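You operate a simulated robot arm through the tools that you are given. There is no shell and no other tool. Be economical: measure what you need, move in short steps, check, and stop when the job is done.

You are at the controls of a simulated two-armed robot. One attempt, no reset.

TASK
Change the label roll: bin the empty core and fit the new roll.
Fine: open the roll clip first and shut it last; the core goes in the card bin.

Only the result counts: the job must be done as asked and must still hold three seconds after the hand-in. Knocking over, shifting, dropping, spilling or breaking anything else fails it.

THE ROBOT
Two 7-joint arms with two-finger grippers on one trunk, on a base that drives. Base frame: it is fixed to the floor where the robot stands at the start and does not move with it; the origin is under the middle of the robot, x ahead of it, y to its left, z up; the surface under the hand at the start is at about z = 0.86. Lengths are in m, angles in rad, forces in N, time in s.
The left shoulder is at the start at [0.034, 0.161, 1.181], the right one opposite. With the tool pointing down near the work surface each hand reaches from about 0.26 to 0.72 m from the robot's upright axis, wherever it stands, measured 20 degrees to its own side. Places, roughly: card bin [-1.3, -2.4, 0.3]; label spindle [0.5, -0.1, 0.9]; roll clip [0.5, -0.1, 0.9]. Payload 2.45 kg a hand.
The tool frame of a hand sits at the grasp point between the pads (the TCP): z along the fingers, y along the line on which they close. The tips reach 0.026 m beyond it. Largest opening 0.096 m; the body of the gripper starts 0.069 m behind the TCP.
Orientation is that of the tool frame in the base frame, as [roll, pitch, yaw] about the fixed x, y, z axes, in that order (R = Rz(yaw) Ry(pitch) Rx(roll)). With the fingers straight down and closing along the base's y, the tool's x points along the base's -x, its y along +y and its z along -z.

THE INTERFACE
- The arms move only by the tool nudge_tool. It takes "left_moves", "right_moves" or both (then of equal length, played together; a hand with none holds still); each is a list of rows, each an object (a shift or turn left out is 0, a gripper value left out holds the last) with "xyz": the shift along the base's x, y, z in m, a list of three; "angular": the turn, a rotation vector about the base's x, y, z in rad, a list of three; "gripper": the opening, from 0 (shut) to 1 (fully open). In form: [{"xyz": [tx, ty, tz], "angular": [ax, ay, az], "gripper": gripper}, ...]. A call has 1 to 20 rows; each row shifts and turns the commanded pose from where the row before left it. A row lasts 0.2 s, in which the tool goes at most 0.05 m and 0.15 rad; a call with a longer step from one row to the next is refused whole, and so is a gripper value outside its range. A pose out of reach is approached as far as the arm can. The call stops where the force on the tool passes 60 N (or 10 N more than at its start, if that is more) or the arm is blocked; 0.2 s more then pass. The fingers move at their own pace and stop on an object; they squeeze with about 40 N. The grip force told is the motor's: it shows also when the fingers shut on nothing. Time passes only in rows, and 0.2 s behind the last, so rows that do not move let the fingers close. It gives the time, the measured TCP pose, the force on the tool (base axes), the opening and the grip force at its end, in the units of the frame above (readings bear some noise), with the torque about the TCP (base axes, N m) and any sound that the robot's microphone picked up, and new pictures: "views" is both (left out), scene, wrist or none (wrist: the cameras of the hands that moved).
- Cameras (640 x 400 px; columns grow to the right, rows downward): "scene" is now at [0.0923, -0.0082, 1.6555]; the picture's right is [-0.10, -0.99, 0.00], its down [-0.74, 0.07, -0.67] and it looks along [0.66, -0.07, -0.75] (base axes); focal length 276 px, centre (320, 200). "left" rides on the left gripper at [0.082, -0.003, -0.098] in its tool frame; the picture's right is [0.04, 1.00, 0.00], its down [-0.73, 0.03, -0.68] and it looks along [-0.68, 0.03, 0.73] (tool axes); focal length 256 px, centre (320, 200). "right" rides on the right gripper at [0.082, 0.003, -0.098] in its tool frame; the picture's right is [-0.04, 1.00, 0.00], its down [-0.73, -0.03, -0.68] and it looks along [-0.68, -0.03, 0.73] (tool axes); focal length 256 px, centre (320, 200). There is no depth. A picture from a camera that has moved, and an enlarged one, comes with that camera's place and axes in the base frame and with its lens.
- slide_trunk(by): slides the trunk up (or, below 0, down) by that many m; the arms and the scene camera ride with it, the base frame stays. It gives what a move gives, with no picture.
- base_move(legs): drives the robot by 1 to 6 legs, each [ahead, left, turn to the left] in m, m and rad, along the robot's own axes; the way and the turn of a leg run together, so that a leg with both is an arc; at most 1.5 m and 3.142 rad a leg. The arms and the cameras ride along, it lands a little off, and it stops where it bumps. It gives what a move gives, and a new picture of the scene camera.
- turn_head(pan, tilt): turns the head with the scene camera to pan (to the left, within 2.094 rad either way) and tilt (down, from -0.506 to 1.204), counted from straight ahead of the robot. It gives what a move gives, and a new picture of the scene camera.
- enlarge(camera, box): a new picture of the part [left, top, right, bottom] of that camera's present view, enlarged. It takes no simulated time.
- job_done(): hands the job in; it is judged then, once.

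Go step by step. Nothing tells you exact positions but the pictures and the camera data: compare them with the known pose of the tool, close in by small moves and look again before you grip or let go. The budget is 120 turns and 260 pictures, counting those below and the enlarged ones. Unless the task says otherwise, let go and move clear before handing in, and close with one line.

The tools are called after "Call:" as a command line: name --argument value ..., lists and objects as JSON in quotes. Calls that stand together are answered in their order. nudge_tool: Moves the arms, as the interface text tells. Its arguments: {"type":"object","properties":{"left_moves":{"type":"array"},"right_moves":{"type":"array"},"views":{"type":"string","enum":["both","scene","wrist","none"]}},"required":[]} The other tools are called the same way: slide_trunk (by) slides the trunk up or down; base_move (legs) drives the base; turn_head (pan, tilt) turns the head that bears the scene camera; enlarge (camera, box) takes an enlarged picture of a part of a camera's view; job_done () hands the job in.

At the start:

```text
time: 0.0
left_eef_pos: [0.4513, 0.0465, 1.2999]
left_ee_rot: [3.141, -0.002, 3.141]
left_ft_force: [0.0, 0.4, 0.2]
left_torque: [0.01, 0.01, -0.02]
left_grip_width: 0.096
left_grasp_force: 0.1
right_eef_pos: [0.5202, -0.3488, 1.2206]
right_ee_rot: [-3.141, -0.004, 3.14]
right_ft_force: [-0.7, -0.9, -0.9]
right_torque: [0.02, -0.02, 0.0]
right_grip_width: 0.0959
right_grasp_force: 0.0
trunk travel left (down, up): [-0.35, 0.217]
robot x, y, heading: [0.0023, 0.0041, -0.003]
head pan, tilt: [-0.101, 0.84]
```

scene: 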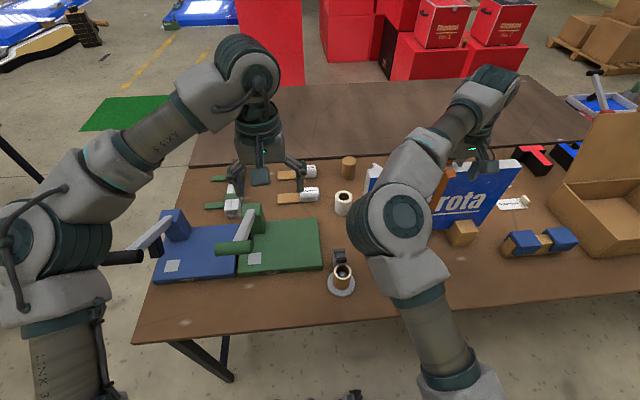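
right: 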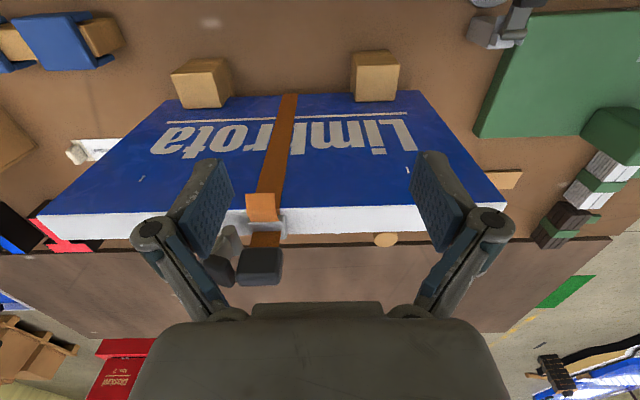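
left: 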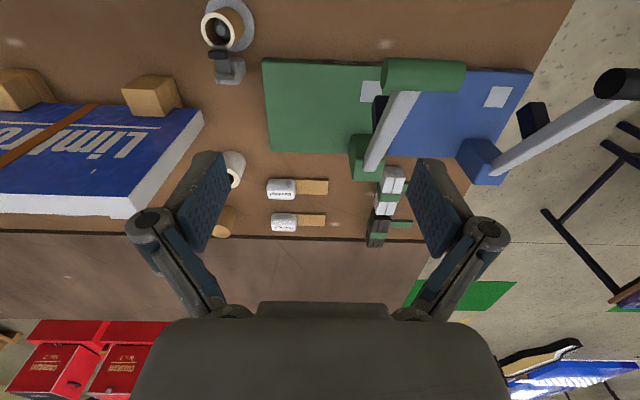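

The spindle with a core on it seems to be near scene pixel (342,275), and the white roll near (343,202). I'll take enlarged views first.

Call:
enlarge --camera "scene" --box '[290, 140, 400, 310]'

Call:
enlarge --camera "left" --box '[170, 0, 290, 100]'

Call:
enlarge --camera "left" --box '[160, 130, 340, 250]'

```text
2.35 times, centred on (345, 225) of scene
camera zoom: at [0.0923, -0.0082, 1.6555], right [-0.1, -0.99, 0.0], down [-0.74, 0.07, -0.67], along [0.66, -0.07, -0.75], focal length 650 px, centre (261, 141)
```

zoom: 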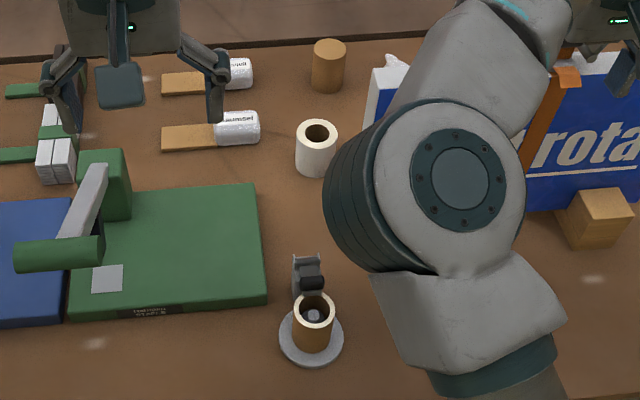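

```text
4.00 times, centred on (230, 50) of left
camera zoom: at [0.37, 0.0441, 1.3989], right [-0.04, 1.0, 0.0], down [0.73, 0.03, 0.68], along [0.68, 0.03, -0.73], focal length 1024 px, centre (680, 800)
```

zoom: 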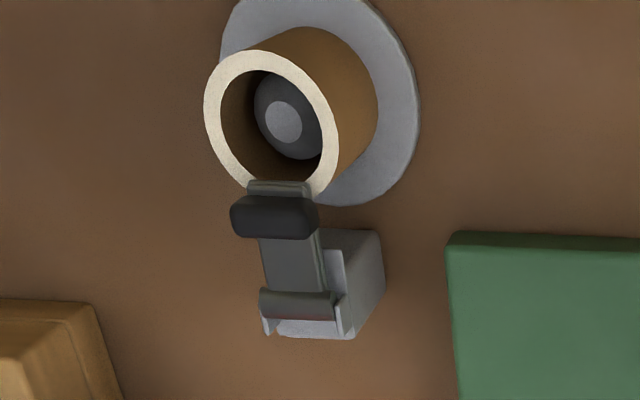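

```text
3.33 times, centred on (250, 190) of left
camera zoom: at [0.37, 0.0441, 1.3989], right [-0.04, 1.0, 0.0], down [0.73, 0.03, 0.68], along [0.68, 0.03, -0.73], focal length 853 px, centre (553, 233)
```

zoom: 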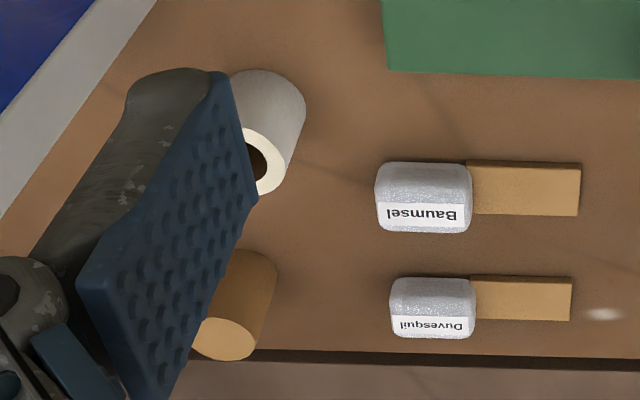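

The spindle core is at about (0.456, -0.113) with its top at z≈0.92. The clip is hinged on the far side with its arm over the core rim, and the new roll is at about (0.75, -0.166). I'll move the left hand aside and bring the right hand in for a close look.

Call:
nudge_tool --left_moves '[{"xyz": [0, 0.04, 0]}, {"xyz": [0, 0.04, 0]}, {"xyz": [0, 0.04, 0]}, {"xyz": [-0.03, 0, -0.02], "angular": [0, 0, -0.12]}, {"xyz": [-0.03, 0, -0.02], "angular": [0, 0, -0.12]}, {"xyz": [-0.03, 0, -0.02], "angular": [0, 0, -0.12]}, {"angular": [0, 0, -0.12]}]' --right_moves '[{"xyz": [-0.02, 0.03, 0]}, {"xyz": [-0.02, 0.035, 0]}, {"xyz": [-0.02, 0.035, 0]}, {"xyz": [-0.02, 0.035, -0.02]}, {"xyz": [-0.02, 0.035, -0.02]}, {"xyz": [-0.02, 0.035, -0.02]}, {"xyz": [0, 0.035, -0.02]}]'

```text
time: 1.6
left_eef_pos: [0.3577, 0.1723, 1.2397]
left_ee_rot: [-3.137, 0.001, 2.661]
left_ft_force: [0.5, 0.6, -0.8]
left_torque: [-0.03, 0.03, 0.01]
left_grip_width: 0.096
left_grasp_force: 0.1
right_eef_pos: [0.481, -0.2596, 1.1893]
right_ee_rot: [-3.14, -0.001, -3.141]
right_ft_force: [-0.2, 0.3, 0.4]
right_torque: [-0.01, 0.02, 0.01]
right_grip_width: 0.096
right_grasp_force: 0.0
right hand out of reach, approached as far as the arm can: row 3, 4, 5, 6, 7
trunk travel left (down, up): [-0.35, 0.217]
robot x, y, heading: [-0.0002, 0.0003, 0.001]
head pan, tilt: [-0.101, 0.84]
camera scene: at [0.0934, -0.0012, 1.6553], right [-0.1, -0.99, 0.0], down [-0.74, 0.07, -0.66], along [0.66, -0.07, -0.75], focal length 276 px, centre (320, 200)
camera right: at [0.4009, -0.2568, 1.288], right [0.04, 1.0, 0.0], down [0.73, -0.03, 0.68], along [0.68, -0.03, -0.73], focal length 256 px, centre (320, 200)
camera left: at [0.2841, 0.2088, 1.3389], right [0.43, 0.9, -0.01], down [0.66, -0.31, 0.68], along [0.61, -0.29, -0.73], focal length 256 px, centre (320, 200)
```

scene: 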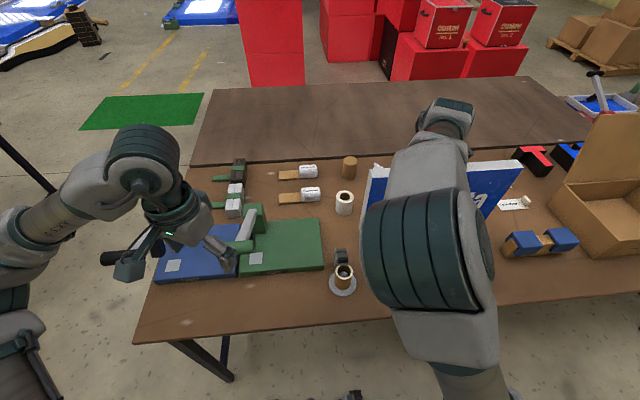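
right: 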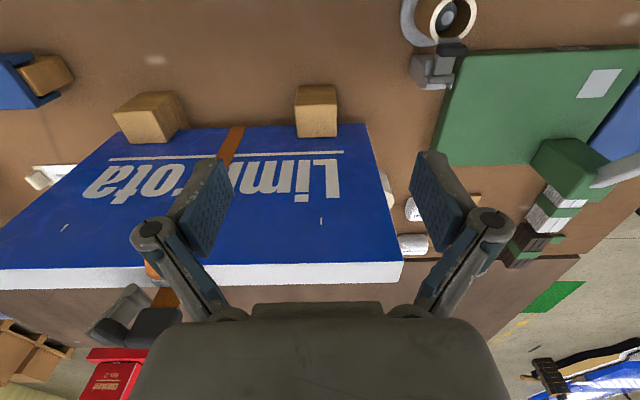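
left: 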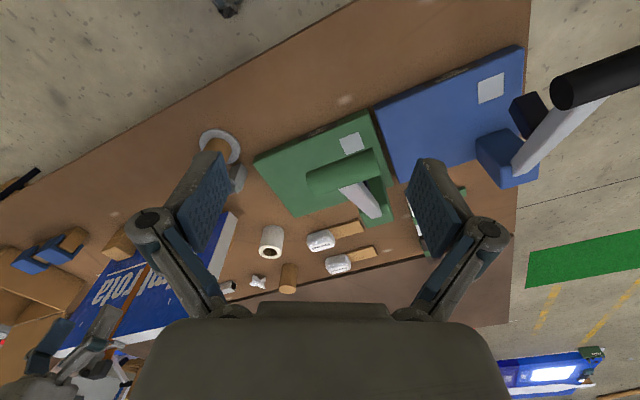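

The right arm hit its inner reach limit at this height. I'll bring the hand lower on its way to the spindle, which stays clear of the leaning box.

Call:
nudge_tool --right_moves '[{"xyz": [-0.02, 0, -0.04]}, {"xyz": [-0.02, 0.01, -0.03]}, {"xyz": [-0.01, 0.03, -0.02]}, {"xyz": [-0.01, 0.03, 0]}, {"xyz": [0, 0.03, 0]}, {"xyz": [0, 0.03, 0]}]'

```text
time: 3.0
left_eef_pos: [0.3565, 0.1671, 1.2414]
left_ee_rot: [3.14, 0.002, 2.661]
left_ft_force: [0.0, -0.2, -0.5]
left_torque: [-0.03, -0.01, -0.01]
left_grip_width: 0.096
left_grasp_force: 0.0
right_eef_pos: [0.4757, -0.282, 1.1181]
right_ee_rot: [-3.141, 0.0, -3.141]
right_ft_force: [-0.4, 0.9, 0.1]
right_torque: [0.0, 0.01, 0.0]
right_grip_width: 0.0961
right_grasp_force: 0.0
right hand out of reach, approached as far as the arm can: row 1, 2, 3, 4, 5, 6
trunk travel left (down, up): [-0.35, 0.217]
robot x, y, heading: [0.003, 0.0007, 0.006]
head pan, tilt: [-0.101, 0.84]
camera scene: at [0.092, -0.0081, 1.6555], right [-0.1, -0.99, 0.0], down [-0.74, 0.07, -0.67], along [0.66, -0.07, -0.75], focal length 276 px, centre (320, 200)
camera right: at [0.3949, -0.2795, 1.216], right [0.04, 1.0, 0.0], down [0.73, -0.03, 0.68], along [0.68, -0.03, -0.73], focal length 256 px, centre (320, 200)
```

scene: 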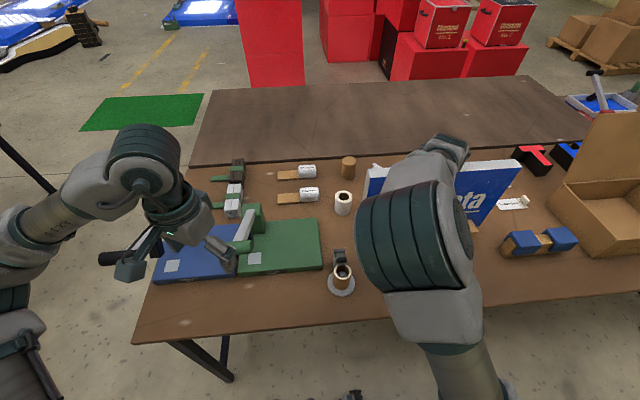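
right: 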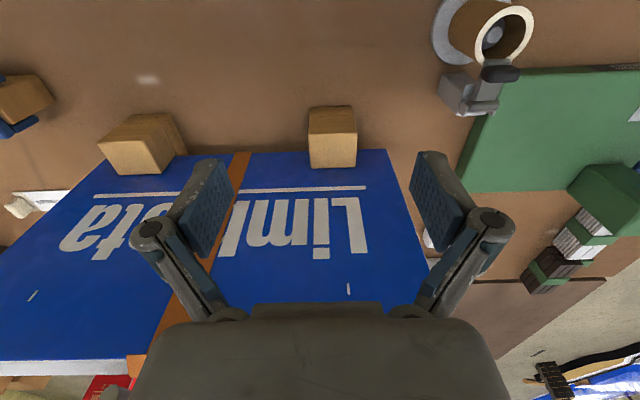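

The right arm is at a posture limit and can't move farther inward. I'll use the left arm, which is well placed once the base shifts right by about 0.25 m. Before that I'll raise the right hand and bring the left hand back to a square yaw.

Call:
nudge_tool --left_moves '[{"angular": [0, 0, 0.12]}, {"angular": [0, 0, 0.12]}, {"angular": [0, 0, 0.12]}, {"angular": [0, 0, 0.12]}, {}]' --right_moves '[{"xyz": [0.01, -0.03, 0.04]}, {"xyz": [0.01, -0.03, 0.04]}, {"xyz": [0, -0.03, 0.04]}, {"xyz": [0, -0.03, 0.03]}, {}]' --views "none"

Call:
base_move --legs '[[0, -0.25, 0]]'

```text
refused: row 1 steps farther than a row can; nothing moved
```

```text
time: 4.8
left_eef_pos: [0.3547, -0.0836, 1.2417]
left_ee_rot: [3.141, -0.001, 2.663]
left_ft_force: [-0.4, -0.6, -0.4]
left_torque: [0.02, 0.01, 0.02]
left_grip_width: 0.0961
left_grasp_force: 0.2
right_eef_pos: [0.4756, -0.532, 1.1175]
right_ee_rot: [3.138, 0.001, -3.141]
right_ft_force: [-0.2, 0.2, -1.2]
right_torque: [0.0, 0.01, 0.02]
right_grip_width: 0.0958
right_grasp_force: 0.0
trunk travel left (down, up): [-0.35, 0.217]
robot x, y, heading: [0.003, -0.2488, 0.003]
head pan, tilt: [-0.101, 0.84]
camera scene: at [0.0911, -0.2613, 1.6555], right [-0.1, -0.99, 0.0], down [-0.74, 0.08, -0.67], along [0.66, -0.06, -0.75], focal length 276 px, centre (320, 200)
```

scene: 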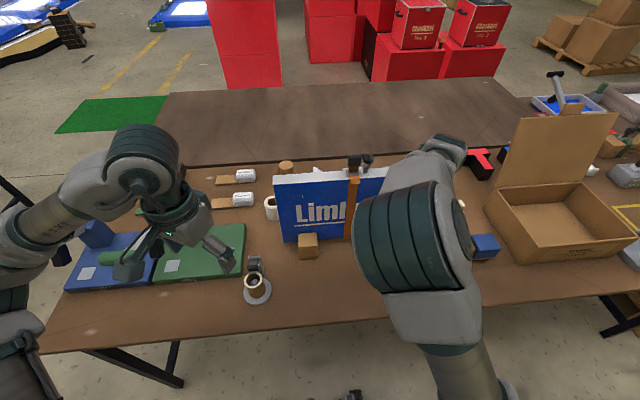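

The base moved as wanted. Next I'll lift the right hand a little and bring the left hand, squared up, toward the spindle for a close view.

Call:
nudge_tool --left_moves '[{"xyz": [0, -0.01, -0.03], "angular": [0, 0, 0.12]}, {"xyz": [0, -0.01, -0.03], "angular": [0, 0, 0.12]}, {"xyz": [0, -0.01, -0.03], "angular": [0, 0, 0.12]}, {"xyz": [0, 0, -0.03], "angular": [0, 0, 0.12]}, {}]' --right_moves '[{"xyz": [0.01, 0, 0.04]}, {"xyz": [0.01, 0, 0.04]}, {"xyz": [0, -0.01, 0.04]}, {"xyz": [0, 0, 0.03]}, {}]'

```text
time: 6.0
left_eef_pos: [0.3522, -0.1071, 1.1214]
left_ee_rot: [-3.137, 0.005, -3.138]
left_ft_force: [0.5, -0.2, -0.3]
left_torque: [-0.04, -0.01, -0.02]
left_grip_width: 0.096
left_grasp_force: 0.0
right_eef_pos: [0.494, -0.5331, 1.2712]
right_ee_rot: [-3.137, 0.005, -3.14]
right_ft_force: [0.2, 0.4, -0.3]
right_torque: [-0.03, -0.01, 0.01]
right_grip_width: 0.0959
right_grasp_force: 0.1
trunk travel left (down, up): [-0.35, 0.217]
robot x, y, heading: [0.0008, -0.2449, -0.003]
head pan, tilt: [-0.101, 0.84]
camera scene: at [0.0918, -0.2501, 1.6555], right [-0.1, -0.99, 0.0], down [-0.74, 0.07, -0.67], along [0.66, -0.07, -0.75], focal length 276 px, centre (320, 200)
camera right: at [0.4127, -0.5298, 1.37], right [0.04, 1.0, 0.0], down [0.73, -0.03, 0.68], along [0.68, -0.03, -0.73], focal length 256 px, centre (320, 200)
camera left: at [0.2703, -0.109, 1.2203], right [-0.04, 1.0, 0.0], down [0.73, 0.03, 0.68], along [0.68, 0.03, -0.73], focal length 256 px, centre (320, 200)
```

scene: 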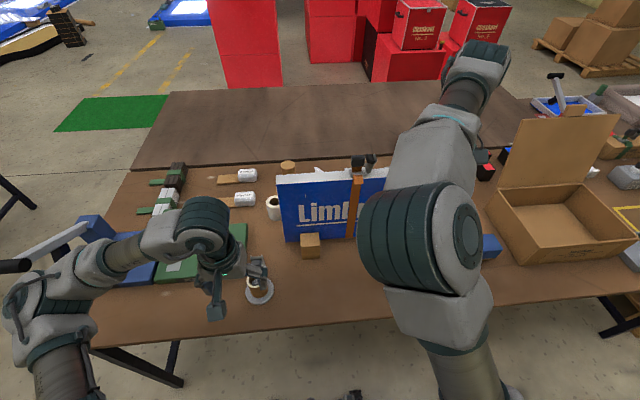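
right: 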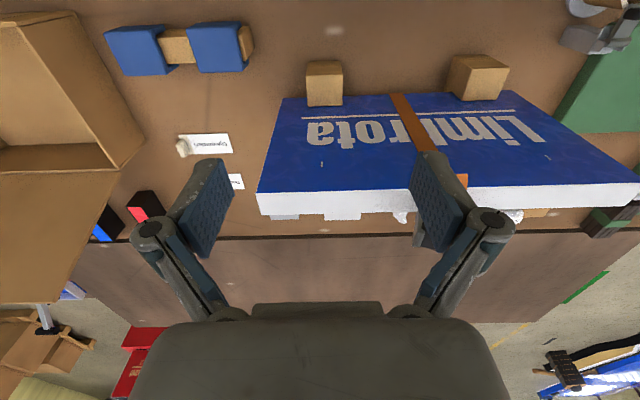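
left: 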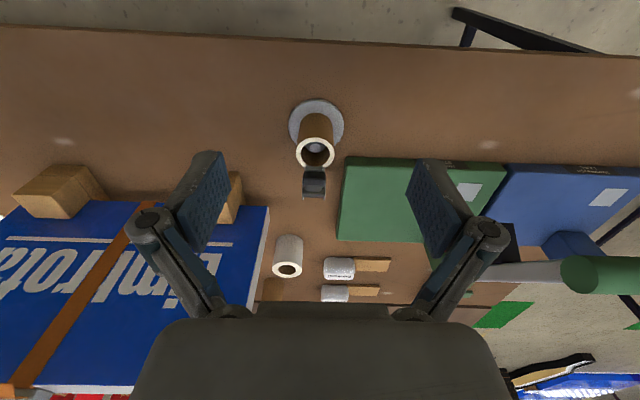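

Call:
enlarge --camera "left" --box '[270, 80, 370, 210]'

Call:
enlarge --camera "left" --box '[220, 200, 350, 300]'

```text
3.08 times, centred on (320, 145) of left
camera zoom: at [0.2703, -0.109, 1.2203], right [-0.04, 1.0, 0.0], down [0.73, 0.03, 0.68], along [0.68, 0.03, -0.73], focal length 788 px, centre (320, 369)
```

zoom: 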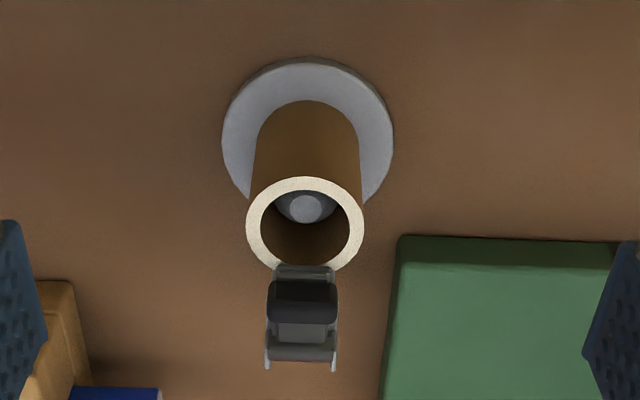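

```text
4.00 times, centred on (285, 250) of left
camera zoom: at [0.2703, -0.109, 1.2203], right [-0.04, 1.0, 0.0], down [0.73, 0.03, 0.68], along [0.68, 0.03, -0.73], focal length 1024 px, centre (460, 0)
```

zoom: 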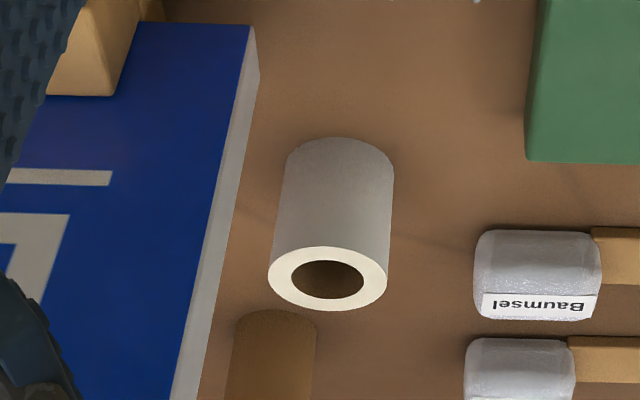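

The core is on the spindle at about (0.451, -0.108) with its rim at z≈0.937. The clip knob is at about (0.481, -0.107, 0.95) and its hinge at x≈0.52. The roll is at (0.742, -0.16). I'll hover over the knob next.

Call:
nudge_tool --left_moves '[{"xyz": [0.04, 0, 0], "gripper": 0.65}, {"xyz": [0.04, 0, 0]}, {"xyz": [0.04, 0, -0.02]}, {"xyz": [0.015, 0, -0.04]}, {"xyz": [0, 0, -0.03]}, {}]'

Call:
enlarge --camera "left" --box '[240, 60, 400, 200]'

Call:
enlarge --camera "scene" --box '[200, 200, 320, 320]'

```text
time: 7.4
left_eef_pos: [0.4878, -0.1099, 1.0311]
left_ee_rot: [-3.14, 0.005, -3.14]
left_ft_force: [0.0, 0.0, -0.1]
left_torque: [0.02, 0.02, 0.02]
left_grip_width: 0.0623
left_grasp_force: 0.1
right_eef_pos: [0.4925, -0.5368, 1.2704]
right_ee_rot: [3.141, 0.005, -3.142]
right_ft_force: [0.5, -0.7, 0.8]
right_torque: [-0.02, 0.01, -0.01]
right_grip_width: 0.0962
right_grasp_force: 0.0
trunk travel left (down, up): [-0.35, 0.217]
robot x, y, heading: [0.0008, -0.2497, -0.0]
head pan, tilt: [-0.101, 0.84]
camera scene: at [0.0919, -0.2554, 1.6555], right [-0.1, -0.99, 0.0], down [-0.74, 0.07, -0.67], along [0.66, -0.07, -0.75], focal length 276 px, centre (320, 200)
camera left: at [0.4061, -0.1122, 1.1298], right [-0.04, 1.0, 0.0], down [0.73, 0.03, 0.68], along [0.68, 0.03, -0.73], focal length 256 px, centre (320, 200)
```

scene: 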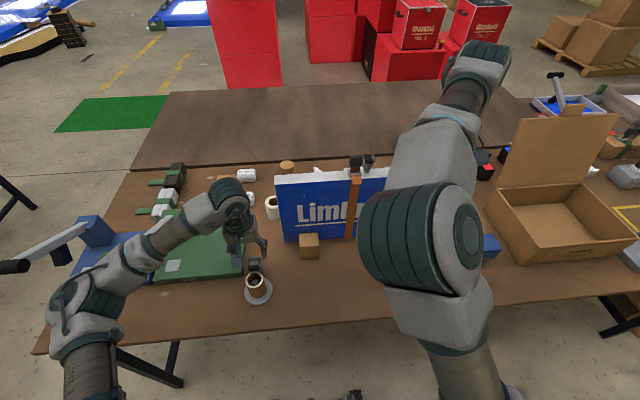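
left: 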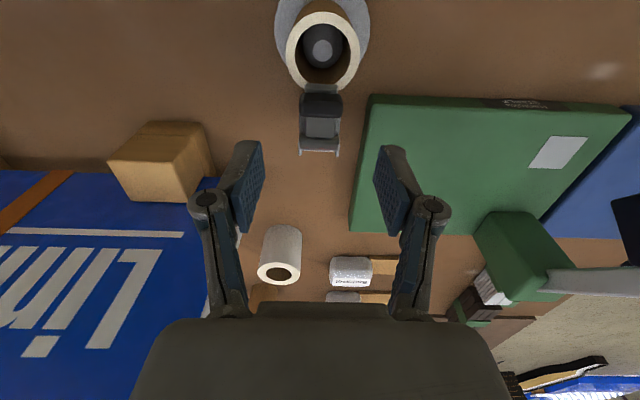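

```text
2.86 times, centred on (320, 130) of left
camera zoom: at [0.4061, -0.1122, 1.1298], right [-0.04, 1.0, 0.0], down [0.73, 0.03, 0.68], along [0.68, 0.03, -0.73], focal length 731 px, centre (320, 400)
```

zoom: 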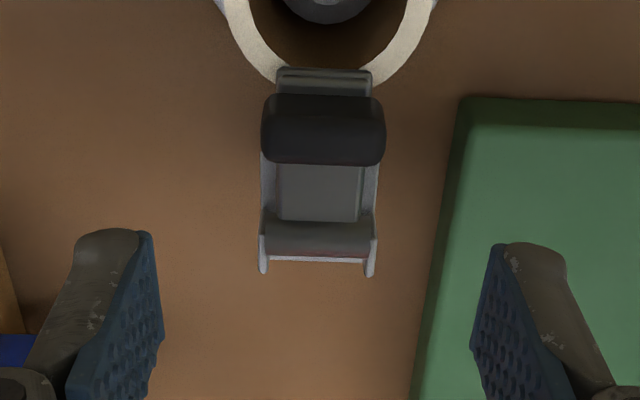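

```text
3.33 times, centred on (260, 260) of scene
camera zoom: at [0.0919, -0.2554, 1.6555], right [-0.1, -0.99, 0.0], down [-0.74, 0.07, -0.67], along [0.66, -0.07, -0.75], focal length 921 px, centre (520, 0)
```

zoom: 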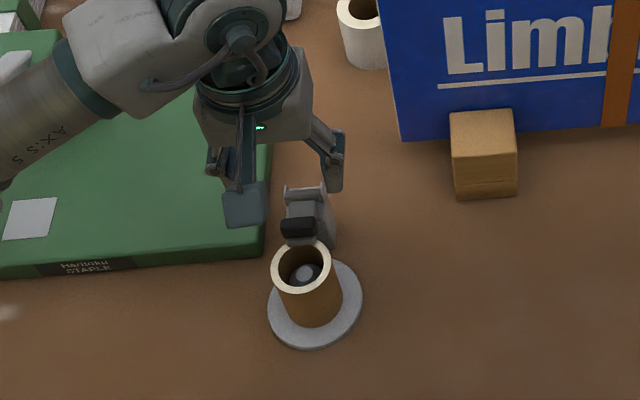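

The knob is at about (0.482, -0.108, 0.95). I'll go down beside it and grip.

Call:
nudge_tool --left_moves '[{"xyz": [-0.004, 0.001, -0.03]}, {"xyz": [0, 0, -0.03]}, {"xyz": [0, 0, -0.003]}, {}]' --views "wrist"

Call:
enlarge --camera "left" --box '[240, 60, 400, 200]'

Call:
enlarge --camera "scene" --box '[210, 230, 300, 310]'

```text
time: 8.4
left_eef_pos: [0.4833, -0.1092, 0.9681]
left_ee_rot: [-3.138, 0.005, -3.139]
left_ft_force: [0.0, -0.4, -0.6]
left_torque: [0.01, 0.01, 0.0]
left_grip_width: 0.0625
left_grasp_force: 0.1
right_eef_pos: [0.4935, -0.5368, 1.2719]
right_ee_rot: [-3.14, 0.003, 3.141]
right_ft_force: [-0.9, -0.5, 0.0]
right_torque: [0.05, 0.0, -0.01]
right_grip_width: 0.0958
right_grasp_force: 0.1
trunk travel left (down, up): [-0.35, 0.217]
robot x, y, heading: [0.0025, -0.2465, -0.0]
head pan, tilt: [-0.101, 0.84]
camera left: at [0.4012, -0.111, 1.0671], right [-0.04, 1.0, 0.0], down [0.73, 0.03, 0.68], along [0.68, 0.03, -0.73], focal length 256 px, centre (320, 200)
```

left: 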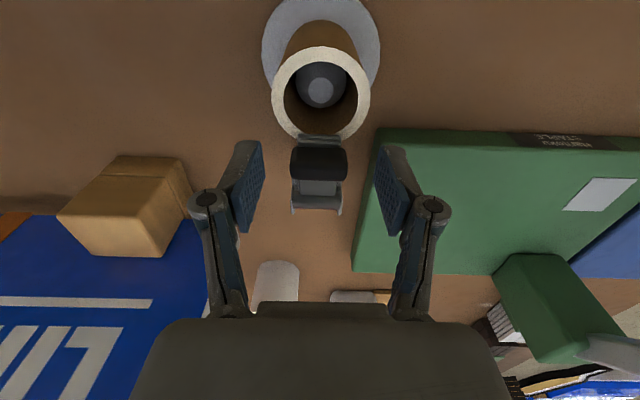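

```text
2.86 times, centred on (320, 130) of left
camera zoom: at [0.4012, -0.111, 1.0671], right [-0.04, 1.0, 0.0], down [0.73, 0.03, 0.68], along [0.68, 0.03, -0.73], focal length 731 px, centre (320, 400)
```

zoom: 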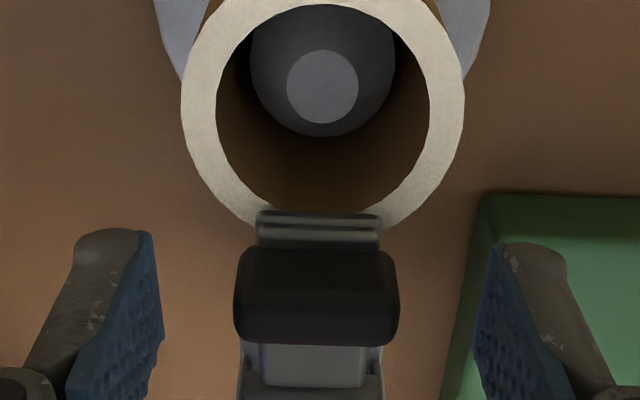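

```text
5.00 times, centred on (255, 270) of scene
camera zoom: at [0.092, -0.2549, 1.6555], right [-0.1, -0.99, 0.0], down [-0.74, 0.07, -0.67], along [0.66, -0.07, -0.75], focal length 1382 px, centre (645, -150)
```

zoom: 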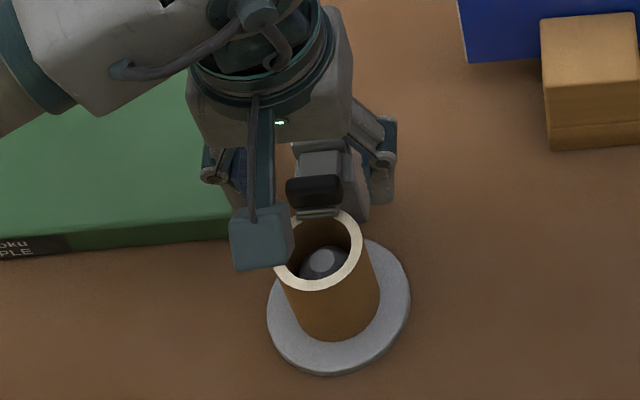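

The pads straddle the knob. Closing the grip now.

Call:
nudge_tool --left_moves '[{"gripper": 0}, {}, {}]' --views "wrist"

```text
time: 9.2
left_eef_pos: [0.4829, -0.1099, 0.9689]
left_ee_rot: [-3.141, 0.007, -3.138]
left_ft_force: [2.1, -2.6, 1.6]
left_torque: [-0.19, -0.01, -0.16]
left_grip_width: 0.0298
left_grasp_force: 44.9
right_eef_pos: [0.4931, -0.5379, 1.2709]
right_ee_rot: [3.141, 0.005, -3.141]
right_ft_force: [0.3, -0.2, -0.1]
right_torque: [0.01, -0.04, 0.0]
right_grip_width: 0.0958
right_grasp_force: 0.1
trunk travel left (down, up): [-0.35, 0.217]
robot x, y, heading: [-0.0006, -0.249, 0.003]
head pan, tilt: [-0.101, 0.84]
camera left: at [0.4013, -0.1118, 1.0675], right [-0.04, 1.0, 0.0], down [0.73, 0.03, 0.68], along [0.68, 0.03, -0.73], focal length 256 px, centre (320, 200)
```

left: 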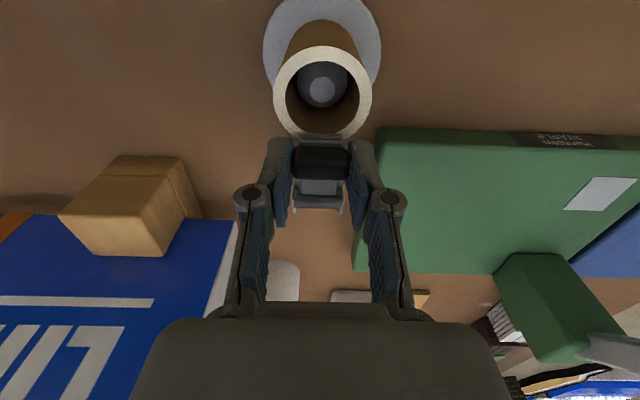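

The knob is held. I'll lift it a little way along the hinge arc.

Call:
nudge_tool --left_moves '[{"xyz": [0.002, 0, 0.005]}, {"xyz": [0.002, 0, 0.005]}, {"xyz": [0.0034, 0, 0.0042]}, {"xyz": [0.0034, 0, 0.0042]}, {}]' --views "wrist"

Call:
enlarge --camera "left" --box '[260, 80, 380, 230]'

```text
time: 10.4
left_eef_pos: [0.4924, -0.1092, 0.9873]
left_ee_rot: [-3.14, 0.005, -3.14]
left_ft_force: [-18.5, -3.0, -20.2]
left_torque: [-0.05, 1.32, -0.05]
left_grip_width: 0.0294
left_grasp_force: 45.2
right_eef_pos: [0.4931, -0.5381, 1.2718]
right_ee_rot: [3.141, 0.005, -3.14]
right_ft_force: [0.1, -0.8, -0.4]
right_torque: [0.03, 0.0, 0.01]
right_grip_width: 0.0961
right_grasp_force: 0.1
trunk travel left (down, up): [-0.35, 0.217]
robot x, y, heading: [0.0014, -0.2492, -0.001]
head pan, tilt: [-0.101, 0.84]
camera left: at [0.4115, -0.1117, 1.0865], right [-0.04, 1.0, 0.0], down [0.73, 0.03, 0.68], along [0.68, 0.03, -0.73], focal length 256 px, centre (320, 200)
```

left: 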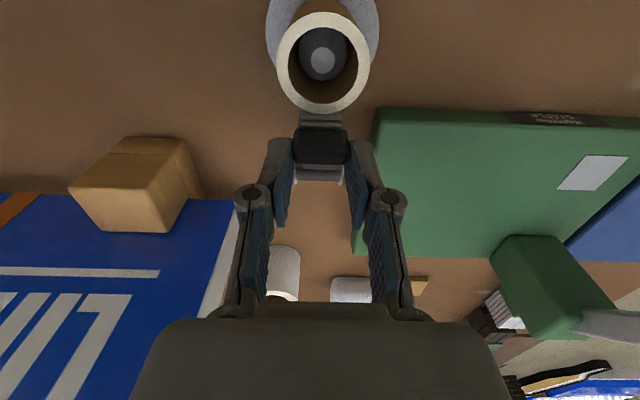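

```text
2.67 times, centred on (320, 155) of left
camera zoom: at [0.4115, -0.1117, 1.0865], right [-0.04, 1.0, 0.0], down [0.73, 0.03, 0.68], along [0.68, 0.03, -0.73], focal length 683 px, centre (320, 320)
```

zoom: 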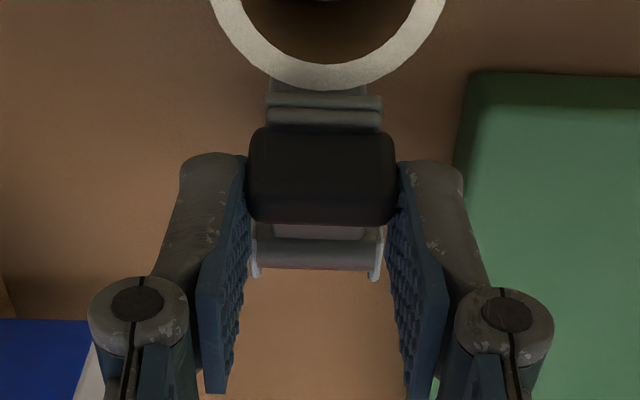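

The clip is turning against some resistance, a spring or detent. I'll continue the arc and tilt the tool with it.

Call:
nudge_tool --left_moves '[{"xyz": [0.0078, 0, 0.0042], "angular": [0, 0.12, 0]}, {"xyz": [0.0087, 0, 0.003], "angular": [0, 0.12, 0]}, {"xyz": [0.009, 0, 0.0015], "angular": [0, 0.12, 0]}, {"xyz": [0.0092, 0, 0], "angular": [0, 0.12, 0]}, {}]' --views "wrist"

Call:
enlarge --camera "left" --box '[260, 80, 380, 230]'

Call:
enlarge --camera "scene" --box '[210, 230, 300, 310]'

```text
time: 11.6
left_eef_pos: [0.529, -0.1088, 0.9989]
left_ee_rot: [3.141, -0.474, -3.138]
left_ft_force: [-21.3, 0.8, -2.3]
left_torque: [0.05, 1.22, -0.02]
left_grip_width: 0.0295
left_grasp_force: 44.3
right_eef_pos: [0.4902, -0.5361, 1.2724]
right_ee_rot: [-3.141, 0.006, -3.141]
right_ft_force: [0.2, 0.8, 0.7]
right_torque: [-0.01, -0.01, -0.02]
right_grip_width: 0.0959
right_grasp_force: 0.2
trunk travel left (down, up): [-0.35, 0.217]
robot x, y, heading: [0.0002, -0.2496, -0.004]
head pan, tilt: [-0.101, 0.84]
camera left: at [0.5003, -0.1116, 1.1239], right [-0.04, 1.0, 0.02], down [0.96, 0.03, 0.27], along [0.27, 0.03, -0.96], focal length 256 px, centre (320, 200)
```

left: 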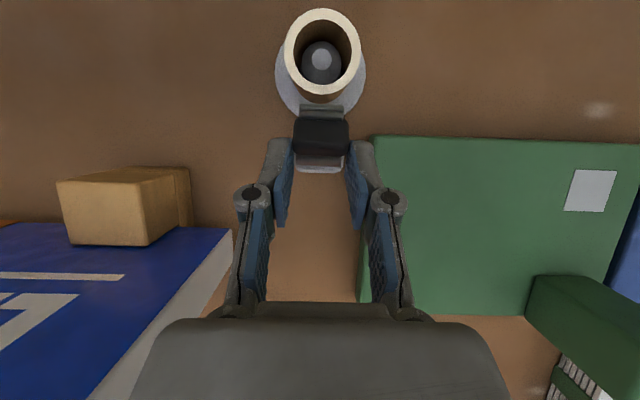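

```text
2.67 times, centred on (320, 155) of left
camera zoom: at [0.5003, -0.1116, 1.1239], right [-0.04, 1.0, 0.02], down [0.96, 0.03, 0.27], along [0.27, 0.03, -0.96], focal length 683 px, centre (320, 320)
```

zoom: 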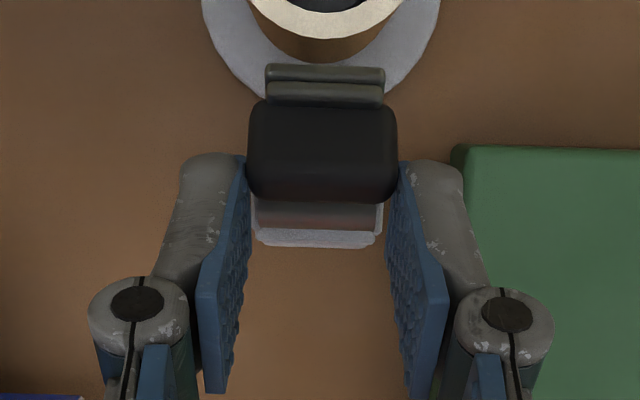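

```text
5.00 times, centred on (255, 270) of scene
camera zoom: at [0.0874, -0.2548, 1.6558], right [-0.1, -0.99, 0.0], down [-0.74, 0.07, -0.67], along [0.66, -0.07, -0.74], focal length 1382 px, centre (645, -150)
```

zoom: 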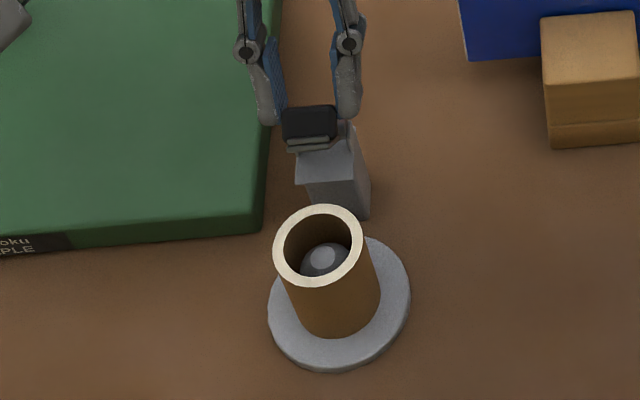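

The clip arm is about upright and still resists. I'll carry on past upright to find where it stays.

Call:
nudge_tool --left_moves '[{"xyz": [0.0097, 0, -0.0028], "angular": [0, 0.12, 0]}, {"xyz": [0.009, 0, -0.0045], "angular": [0, 0.12, 0]}, {"xyz": [0.008, 0, -0.006], "angular": [0, 0.12, 0]}, {}]' --views "wrist"

Call:
enlarge --camera "scene" --box '[210, 230, 300, 310]'

```text
time: 12.6
left_eef_pos: [0.5237, -0.1088, 0.9736]
left_ee_rot: [3.141, -0.829, -3.14]
left_ft_force: [30.6, -2.8, 8.7]
left_torque: [-0.13, -0.89, -0.02]
left_grip_width: 0.0241
left_grasp_force: 44.8
left hand out of reach, approached as far as the arm can: row 2, 3
right_eef_pos: [0.4977, -0.5393, 1.2701]
right_ee_rot: [-3.141, 0.002, -3.142]
right_ft_force: [0.4, 0.2, 0.6]
right_torque: [-0.02, -0.02, 0.02]
right_grip_width: 0.0961
right_grasp_force: 0.1
trunk travel left (down, up): [-0.35, 0.217]
robot x, y, heading: [-0.0004, -0.2502, 0.0]
head pan, tilt: [-0.101, 0.84]
camera left: at [0.5411, -0.1116, 1.1001], right [-0.03, 1.0, 0.03], down [1.0, 0.03, -0.08], along [-0.08, 0.03, -1.0], focal length 256 px, centre (320, 200)
```

left: 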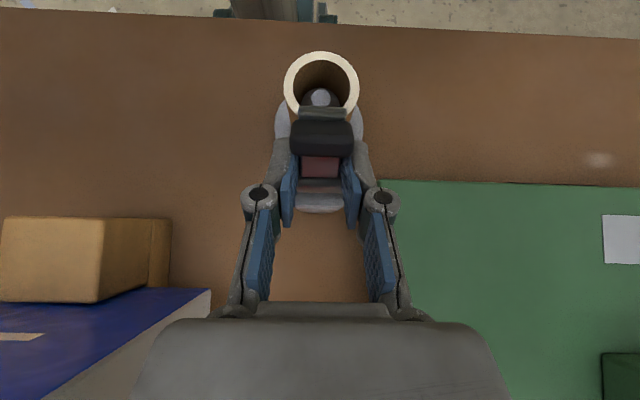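

```text
5.00 times, centred on (255, 270) of scene
camera zoom: at [0.0997, -0.2584, 1.655], right [-0.1, -0.99, 0.0], down [-0.75, 0.08, -0.66], along [0.66, -0.07, -0.75], focal length 1382 px, centre (645, -150)
```

zoom: 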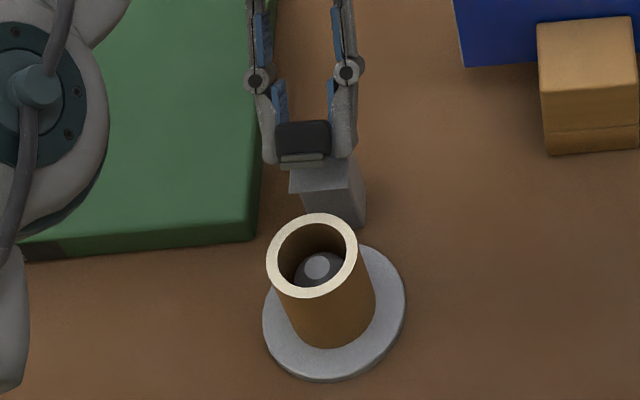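

The tilt took the arm out of reach and the grip slipped. I'll undo the last steps, open the grip, and see whether the clip stays up.

Call:
nudge_tool --left_moves '[{"xyz": [-0.008, 0, 0.006], "angular": [0, -0.12, 0]}, {"xyz": [-0.009, 0, 0.0045], "angular": [0, -0.12, 0]}, {"angular": [0, 0, 0]}]' --views "wrist"

Call:
enlarge --camera "scene" --box '[210, 230, 300, 310]'

```text
time: 13.1
left_eef_pos: [0.5152, -0.1099, 0.9717]
left_ee_rot: [-3.141, -0.658, -3.134]
left_ft_force: [52.8, -13.6, -51.3]
left_torque: [-0.58, -1.37, -0.43]
left_grip_width: 0.0237
left_grasp_force: 44.9
right_eef_pos: [0.4943, -0.5396, 1.2694]
right_ee_rot: [-3.141, 0.003, 3.141]
right_ft_force: [-0.7, 0.2, -0.2]
right_torque: [-0.01, -0.04, 0.02]
right_grip_width: 0.0962
right_grasp_force: 0.0
trunk travel left (down, up): [-0.35, 0.217]
robot x, y, heading: [0.0001, -0.2464, -0.0]
head pan, tilt: [-0.101, 0.84]
stopped in row 2 (left hand): the force on the tool passed its limit at 66 N (the readings are from after the stop); the commanded pose is now the measured one
camera left: at [0.5106, -0.1114, 1.1007], right [-0.04, 1.0, 0.02], down [1.0, 0.04, 0.09], along [0.09, 0.03, -1.0], focal length 256 px, centre (320, 200)
```

left: 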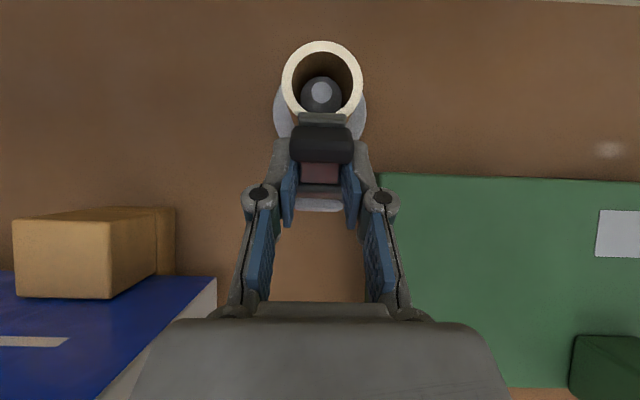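

```text
5.00 times, centred on (255, 270) of scene
camera zoom: at [0.112, -0.2576, 1.6532], right [-0.1, -0.99, 0.0], down [-0.75, 0.08, -0.66], along [0.65, -0.07, -0.75], focal length 1382 px, centre (645, -150)
```

zoom: 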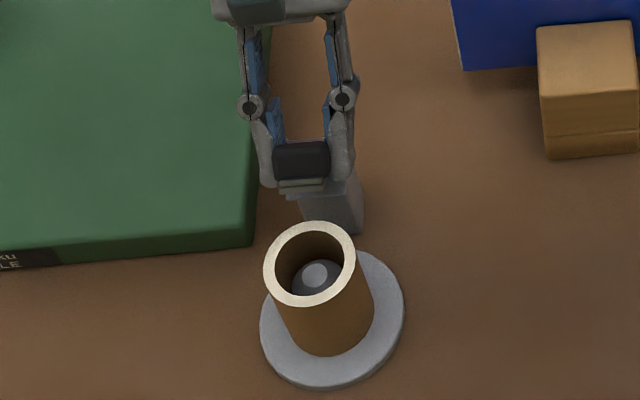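

The load is high, so I'll let go and rise clear.

Call:
nudge_tool --left_moves '[{"gripper": 0.65}, {}, {"xyz": [0, 0, 0.02]}, {"xyz": [0, 0, 0.03]}, {"xyz": [0, 0, 0.03]}]' --views "wrist"

Call:
enlarge --camera "scene" --box '[210, 230, 300, 310]'

Call:
enlarge --camera "left" --box '[260, 60, 380, 200]'

```text
time: 14.3
left_eef_pos: [0.5016, -0.1089, 1.0632]
left_ee_rot: [3.139, -0.669, -3.133]
left_ft_force: [0.0, -0.8, 0.3]
left_torque: [-0.02, 0.02, 0.01]
left_grip_width: 0.0624
left_grasp_force: 0.1
right_eef_pos: [0.484, -0.5392, 1.2745]
right_ee_rot: [3.141, 0.012, 3.141]
right_ft_force: [-0.6, 0.4, 0.9]
right_torque: [0.0, 0.04, -0.02]
right_grip_width: 0.0958
right_grasp_force: 0.0
trunk travel left (down, up): [-0.35, 0.217]
robot x, y, heading: [-0.005, -0.249, -0.001]
head pan, tilt: [-0.101, 0.84]
camera left: at [0.4994, -0.1109, 1.191], right [-0.04, 1.0, 0.03], down [1.0, 0.03, 0.08], along [0.08, 0.03, -1.0], focal length 256 px, centre (320, 200)
```

left: 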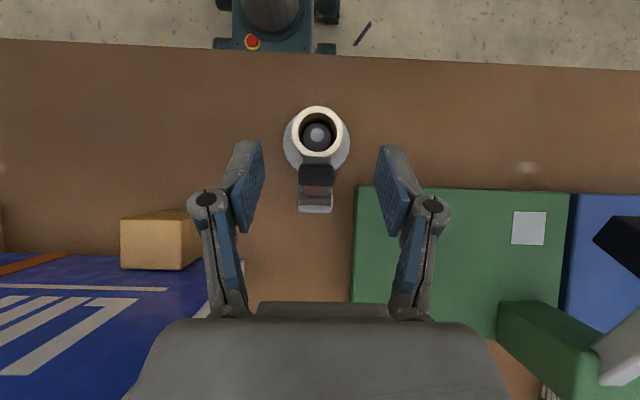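

```text
5.00 times, centred on (255, 270) of scene
camera zoom: at [0.0894, -0.2579, 1.6557], right [-0.1, -0.99, 0.0], down [-0.74, 0.08, -0.67], along [0.66, -0.07, -0.75], focal length 1382 px, centre (645, -150)
```

zoom: 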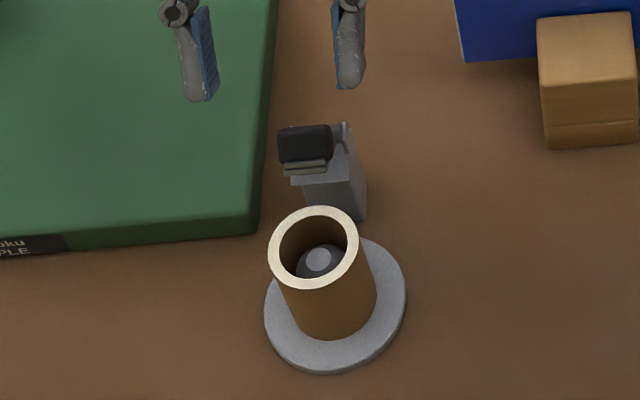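

```text
2.86 times, centred on (320, 130) of left
camera zoom: at [0.4994, -0.1109, 1.191], right [-0.04, 1.0, 0.03], down [1.0, 0.03, 0.08], along [0.08, 0.03, -1.0], focal length 731 px, centre (320, 400)
```

zoom: 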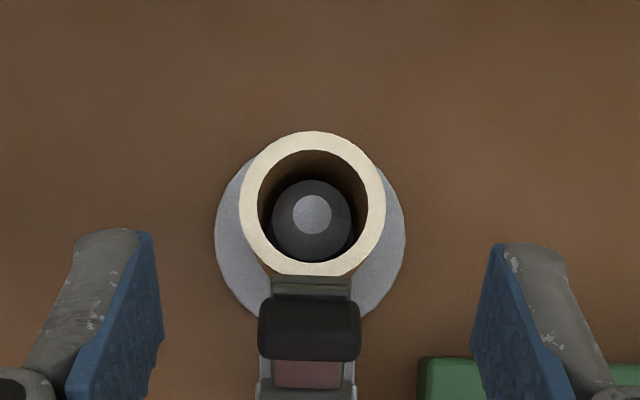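

The clip stays where it is left, held by friction, but it is only about 40° open. I'll push it further over with closed vertical fingers, working from the spindle side above the rim.

Call:
nudge_tool --left_moves '[{"xyz": [-0.01, 0, 0.01], "angular": [0, -0.134, 0], "gripper": 0}, {"xyz": [-0.01, 0, 0], "angular": [0, -0.134, 0]}, {"xyz": [-0.01, 0, 0], "angular": [0, -0.134, 0]}, {"xyz": [-0.01, 0, 0], "angular": [0, -0.134, 0]}, {"xyz": [-0.011, 0, 0], "angular": [0, -0.133, 0]}, {"xyz": [0, 0, -0.04]}, {"xyz": [0, 0, -0.02]}, {}]' --views "wrist"

Call:
enlarge --camera "scene" --box '[210, 230, 300, 310]'

```text
time: 16.1
left_eef_pos: [0.451, -0.1061, 1.0102]
left_ee_rot: [-3.138, 0.004, -3.137]
left_ft_force: [-0.3, 0.5, -0.2]
left_torque: [-0.02, -0.02, 0.01]
left_grip_width: 0.0
left_grasp_force: 28.8
right_eef_pos: [0.4845, -0.5379, 1.2745]
right_ee_rot: [3.141, 0.013, 3.141]
right_ft_force: [0.2, 0.2, 0.0]
right_torque: [-0.01, -0.01, 0.0]
right_grip_width: 0.0963
right_grasp_force: 0.0
trunk travel left (down, up): [-0.35, 0.217]
robot x, y, heading: [0.0013, -0.2471, 0.002]
head pan, tilt: [-0.101, 0.84]
camera left: at [0.3703, -0.1087, 1.11], right [-0.04, 1.0, 0.0], down [0.73, 0.03, 0.68], along [0.68, 0.03, -0.73], focal length 256 px, centre (320, 200)
```

left: 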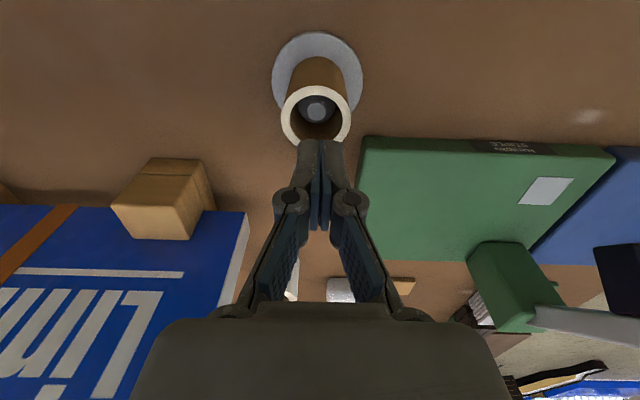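

```text
5.00 times, centred on (255, 270) of scene
camera zoom: at [0.0902, -0.2549, 1.6556], right [-0.1, -0.99, 0.0], down [-0.74, 0.07, -0.67], along [0.66, -0.07, -0.75], focal length 1382 px, centre (645, -150)
```

zoom: 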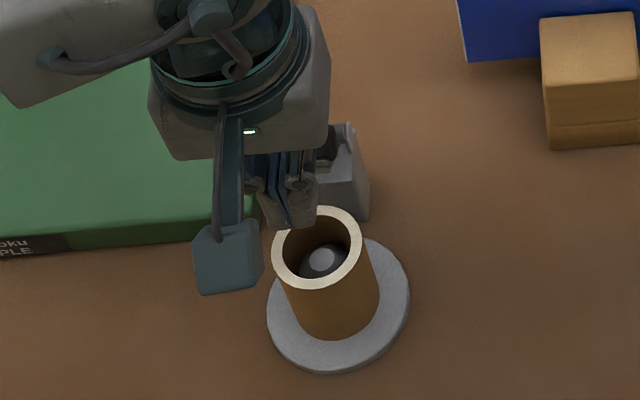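

The fingers are above the core centre. I'll lower them to just above the rim and push toward +x.

Call:
nudge_tool --left_moves '[{"xyz": [0, -0.002, -0.03]}, {"xyz": [0.01, 0, 0]}, {"xyz": [0.01, 0, 0]}, {"xyz": [0.01, 0, 0]}, {"xyz": [0.01, 0, 0]}, {}]' --views "wrist"

Call:
enlarge --camera "scene" --box '[210, 230, 300, 310]'

```text
time: 17.5
left_eef_pos: [0.489, -0.1089, 0.9805]
left_ee_rot: [-3.138, -0.001, -3.14]
left_ft_force: [-20.1, 1.0, -0.9]
left_torque: [0.13, -0.16, -0.03]
left_grip_width: 0.0059
left_grasp_force: 28.8
right_eef_pos: [0.4823, -0.5359, 1.2769]
right_ee_rot: [-3.139, 0.014, 3.141]
right_ft_force: [0.6, 0.6, 0.4]
right_torque: [-0.03, -0.03, -0.01]
right_grip_width: 0.0959
right_grasp_force: 0.1
trunk travel left (down, up): [-0.35, 0.217]
robot x, y, heading: [0.0014, -0.2496, -0.001]
head pan, tilt: [-0.101, 0.84]
camera left: at [0.4078, -0.1114, 1.0798], right [-0.04, 1.0, 0.0], down [0.73, 0.03, 0.68], along [0.68, 0.03, -0.73], focal length 256 px, centre (320, 200)
```

left: 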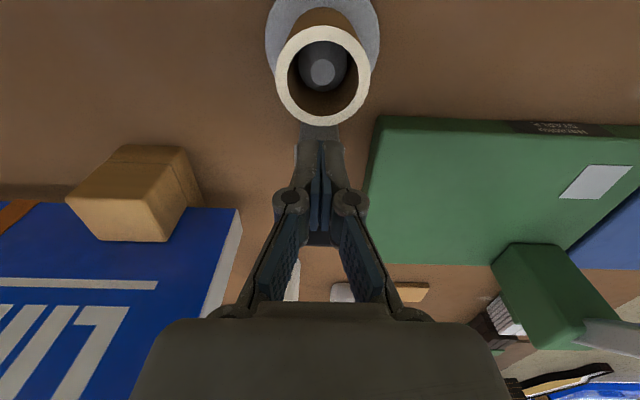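

```text
5.00 times, centred on (255, 270) of scene
camera zoom: at [0.0868, -0.2543, 1.6557], right [-0.1, -0.99, 0.0], down [-0.74, 0.07, -0.67], along [0.66, -0.07, -0.74], focal length 1382 px, centre (645, -150)
```

zoom: 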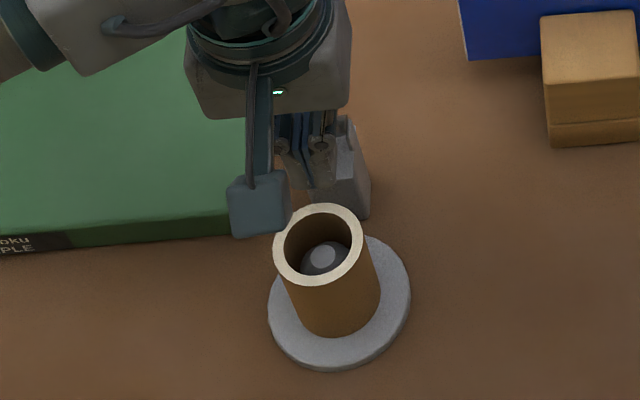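

The push is working. I'll keep going with a slight rise to clear the hinge.

Call:
nudge_tool --left_moves '[{"xyz": [0.008, 0, 0.004]}, {"xyz": [0.008, 0, 0.003]}, {"xyz": [0.008, 0, 0.003]}, {"xyz": [0.008, 0, 0.002]}, {"xyz": [0.008, 0, 0]}, {}]' --views "wrist"

Call:
enlarge --camera "scene" --box '[210, 230, 300, 310]'

```text
time: 18.0
left_eef_pos: [0.4882, -0.1112, 0.9836]
left_ee_rot: [3.14, -0.024, 3.133]
left_ft_force: [-30.5, 4.7, 8.9]
left_torque: [0.08, -0.24, 0.11]
left_grip_width: 0.0058
left_grasp_force: 28.7
right_eef_pos: [0.4818, -0.537, 1.2766]
right_ee_rot: [3.141, 0.016, -3.14]
right_ft_force: [-0.4, 1.3, 0.1]
right_torque: [-0.01, 0.03, 0.0]
right_grip_width: 0.0959
right_grasp_force: 0.0
trunk travel left (down, up): [-0.35, 0.217]
robot x, y, heading: [-0.0011, -0.2482, 0.002]
head pan, tilt: [-0.101, 0.84]
stopped in row 2 (left hand): the force on the tool passed its limit at 66 N (the readings are from after the stop); the commanded pose is now the measured one
camera left: at [0.41, -0.1121, 1.0843], right [-0.03, 1.0, 0.0], down [0.75, 0.02, 0.66], along [0.66, 0.02, -0.75], focal length 256 px, centre (320, 200)
```

left: 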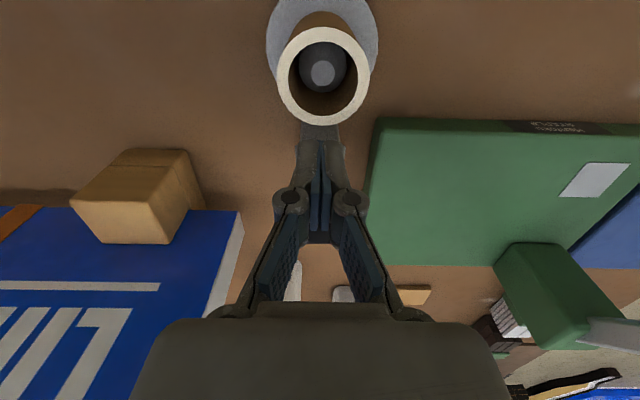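

```text
5.00 times, centred on (255, 270) of scene
camera zoom: at [0.0848, -0.2542, 1.6562], right [-0.1, -0.99, 0.0], down [-0.74, 0.07, -0.67], along [0.66, -0.07, -0.74], focal length 1382 px, centre (645, -150)
```

zoom: 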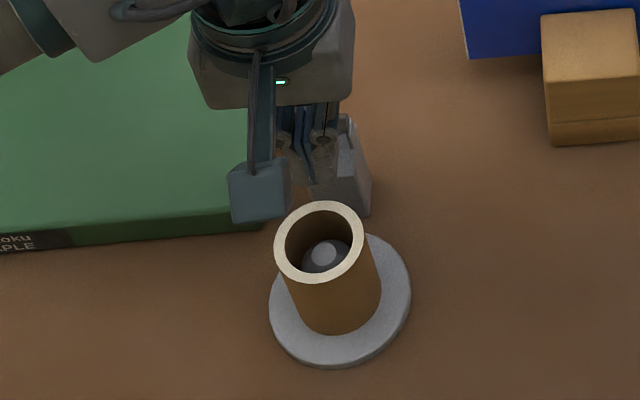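

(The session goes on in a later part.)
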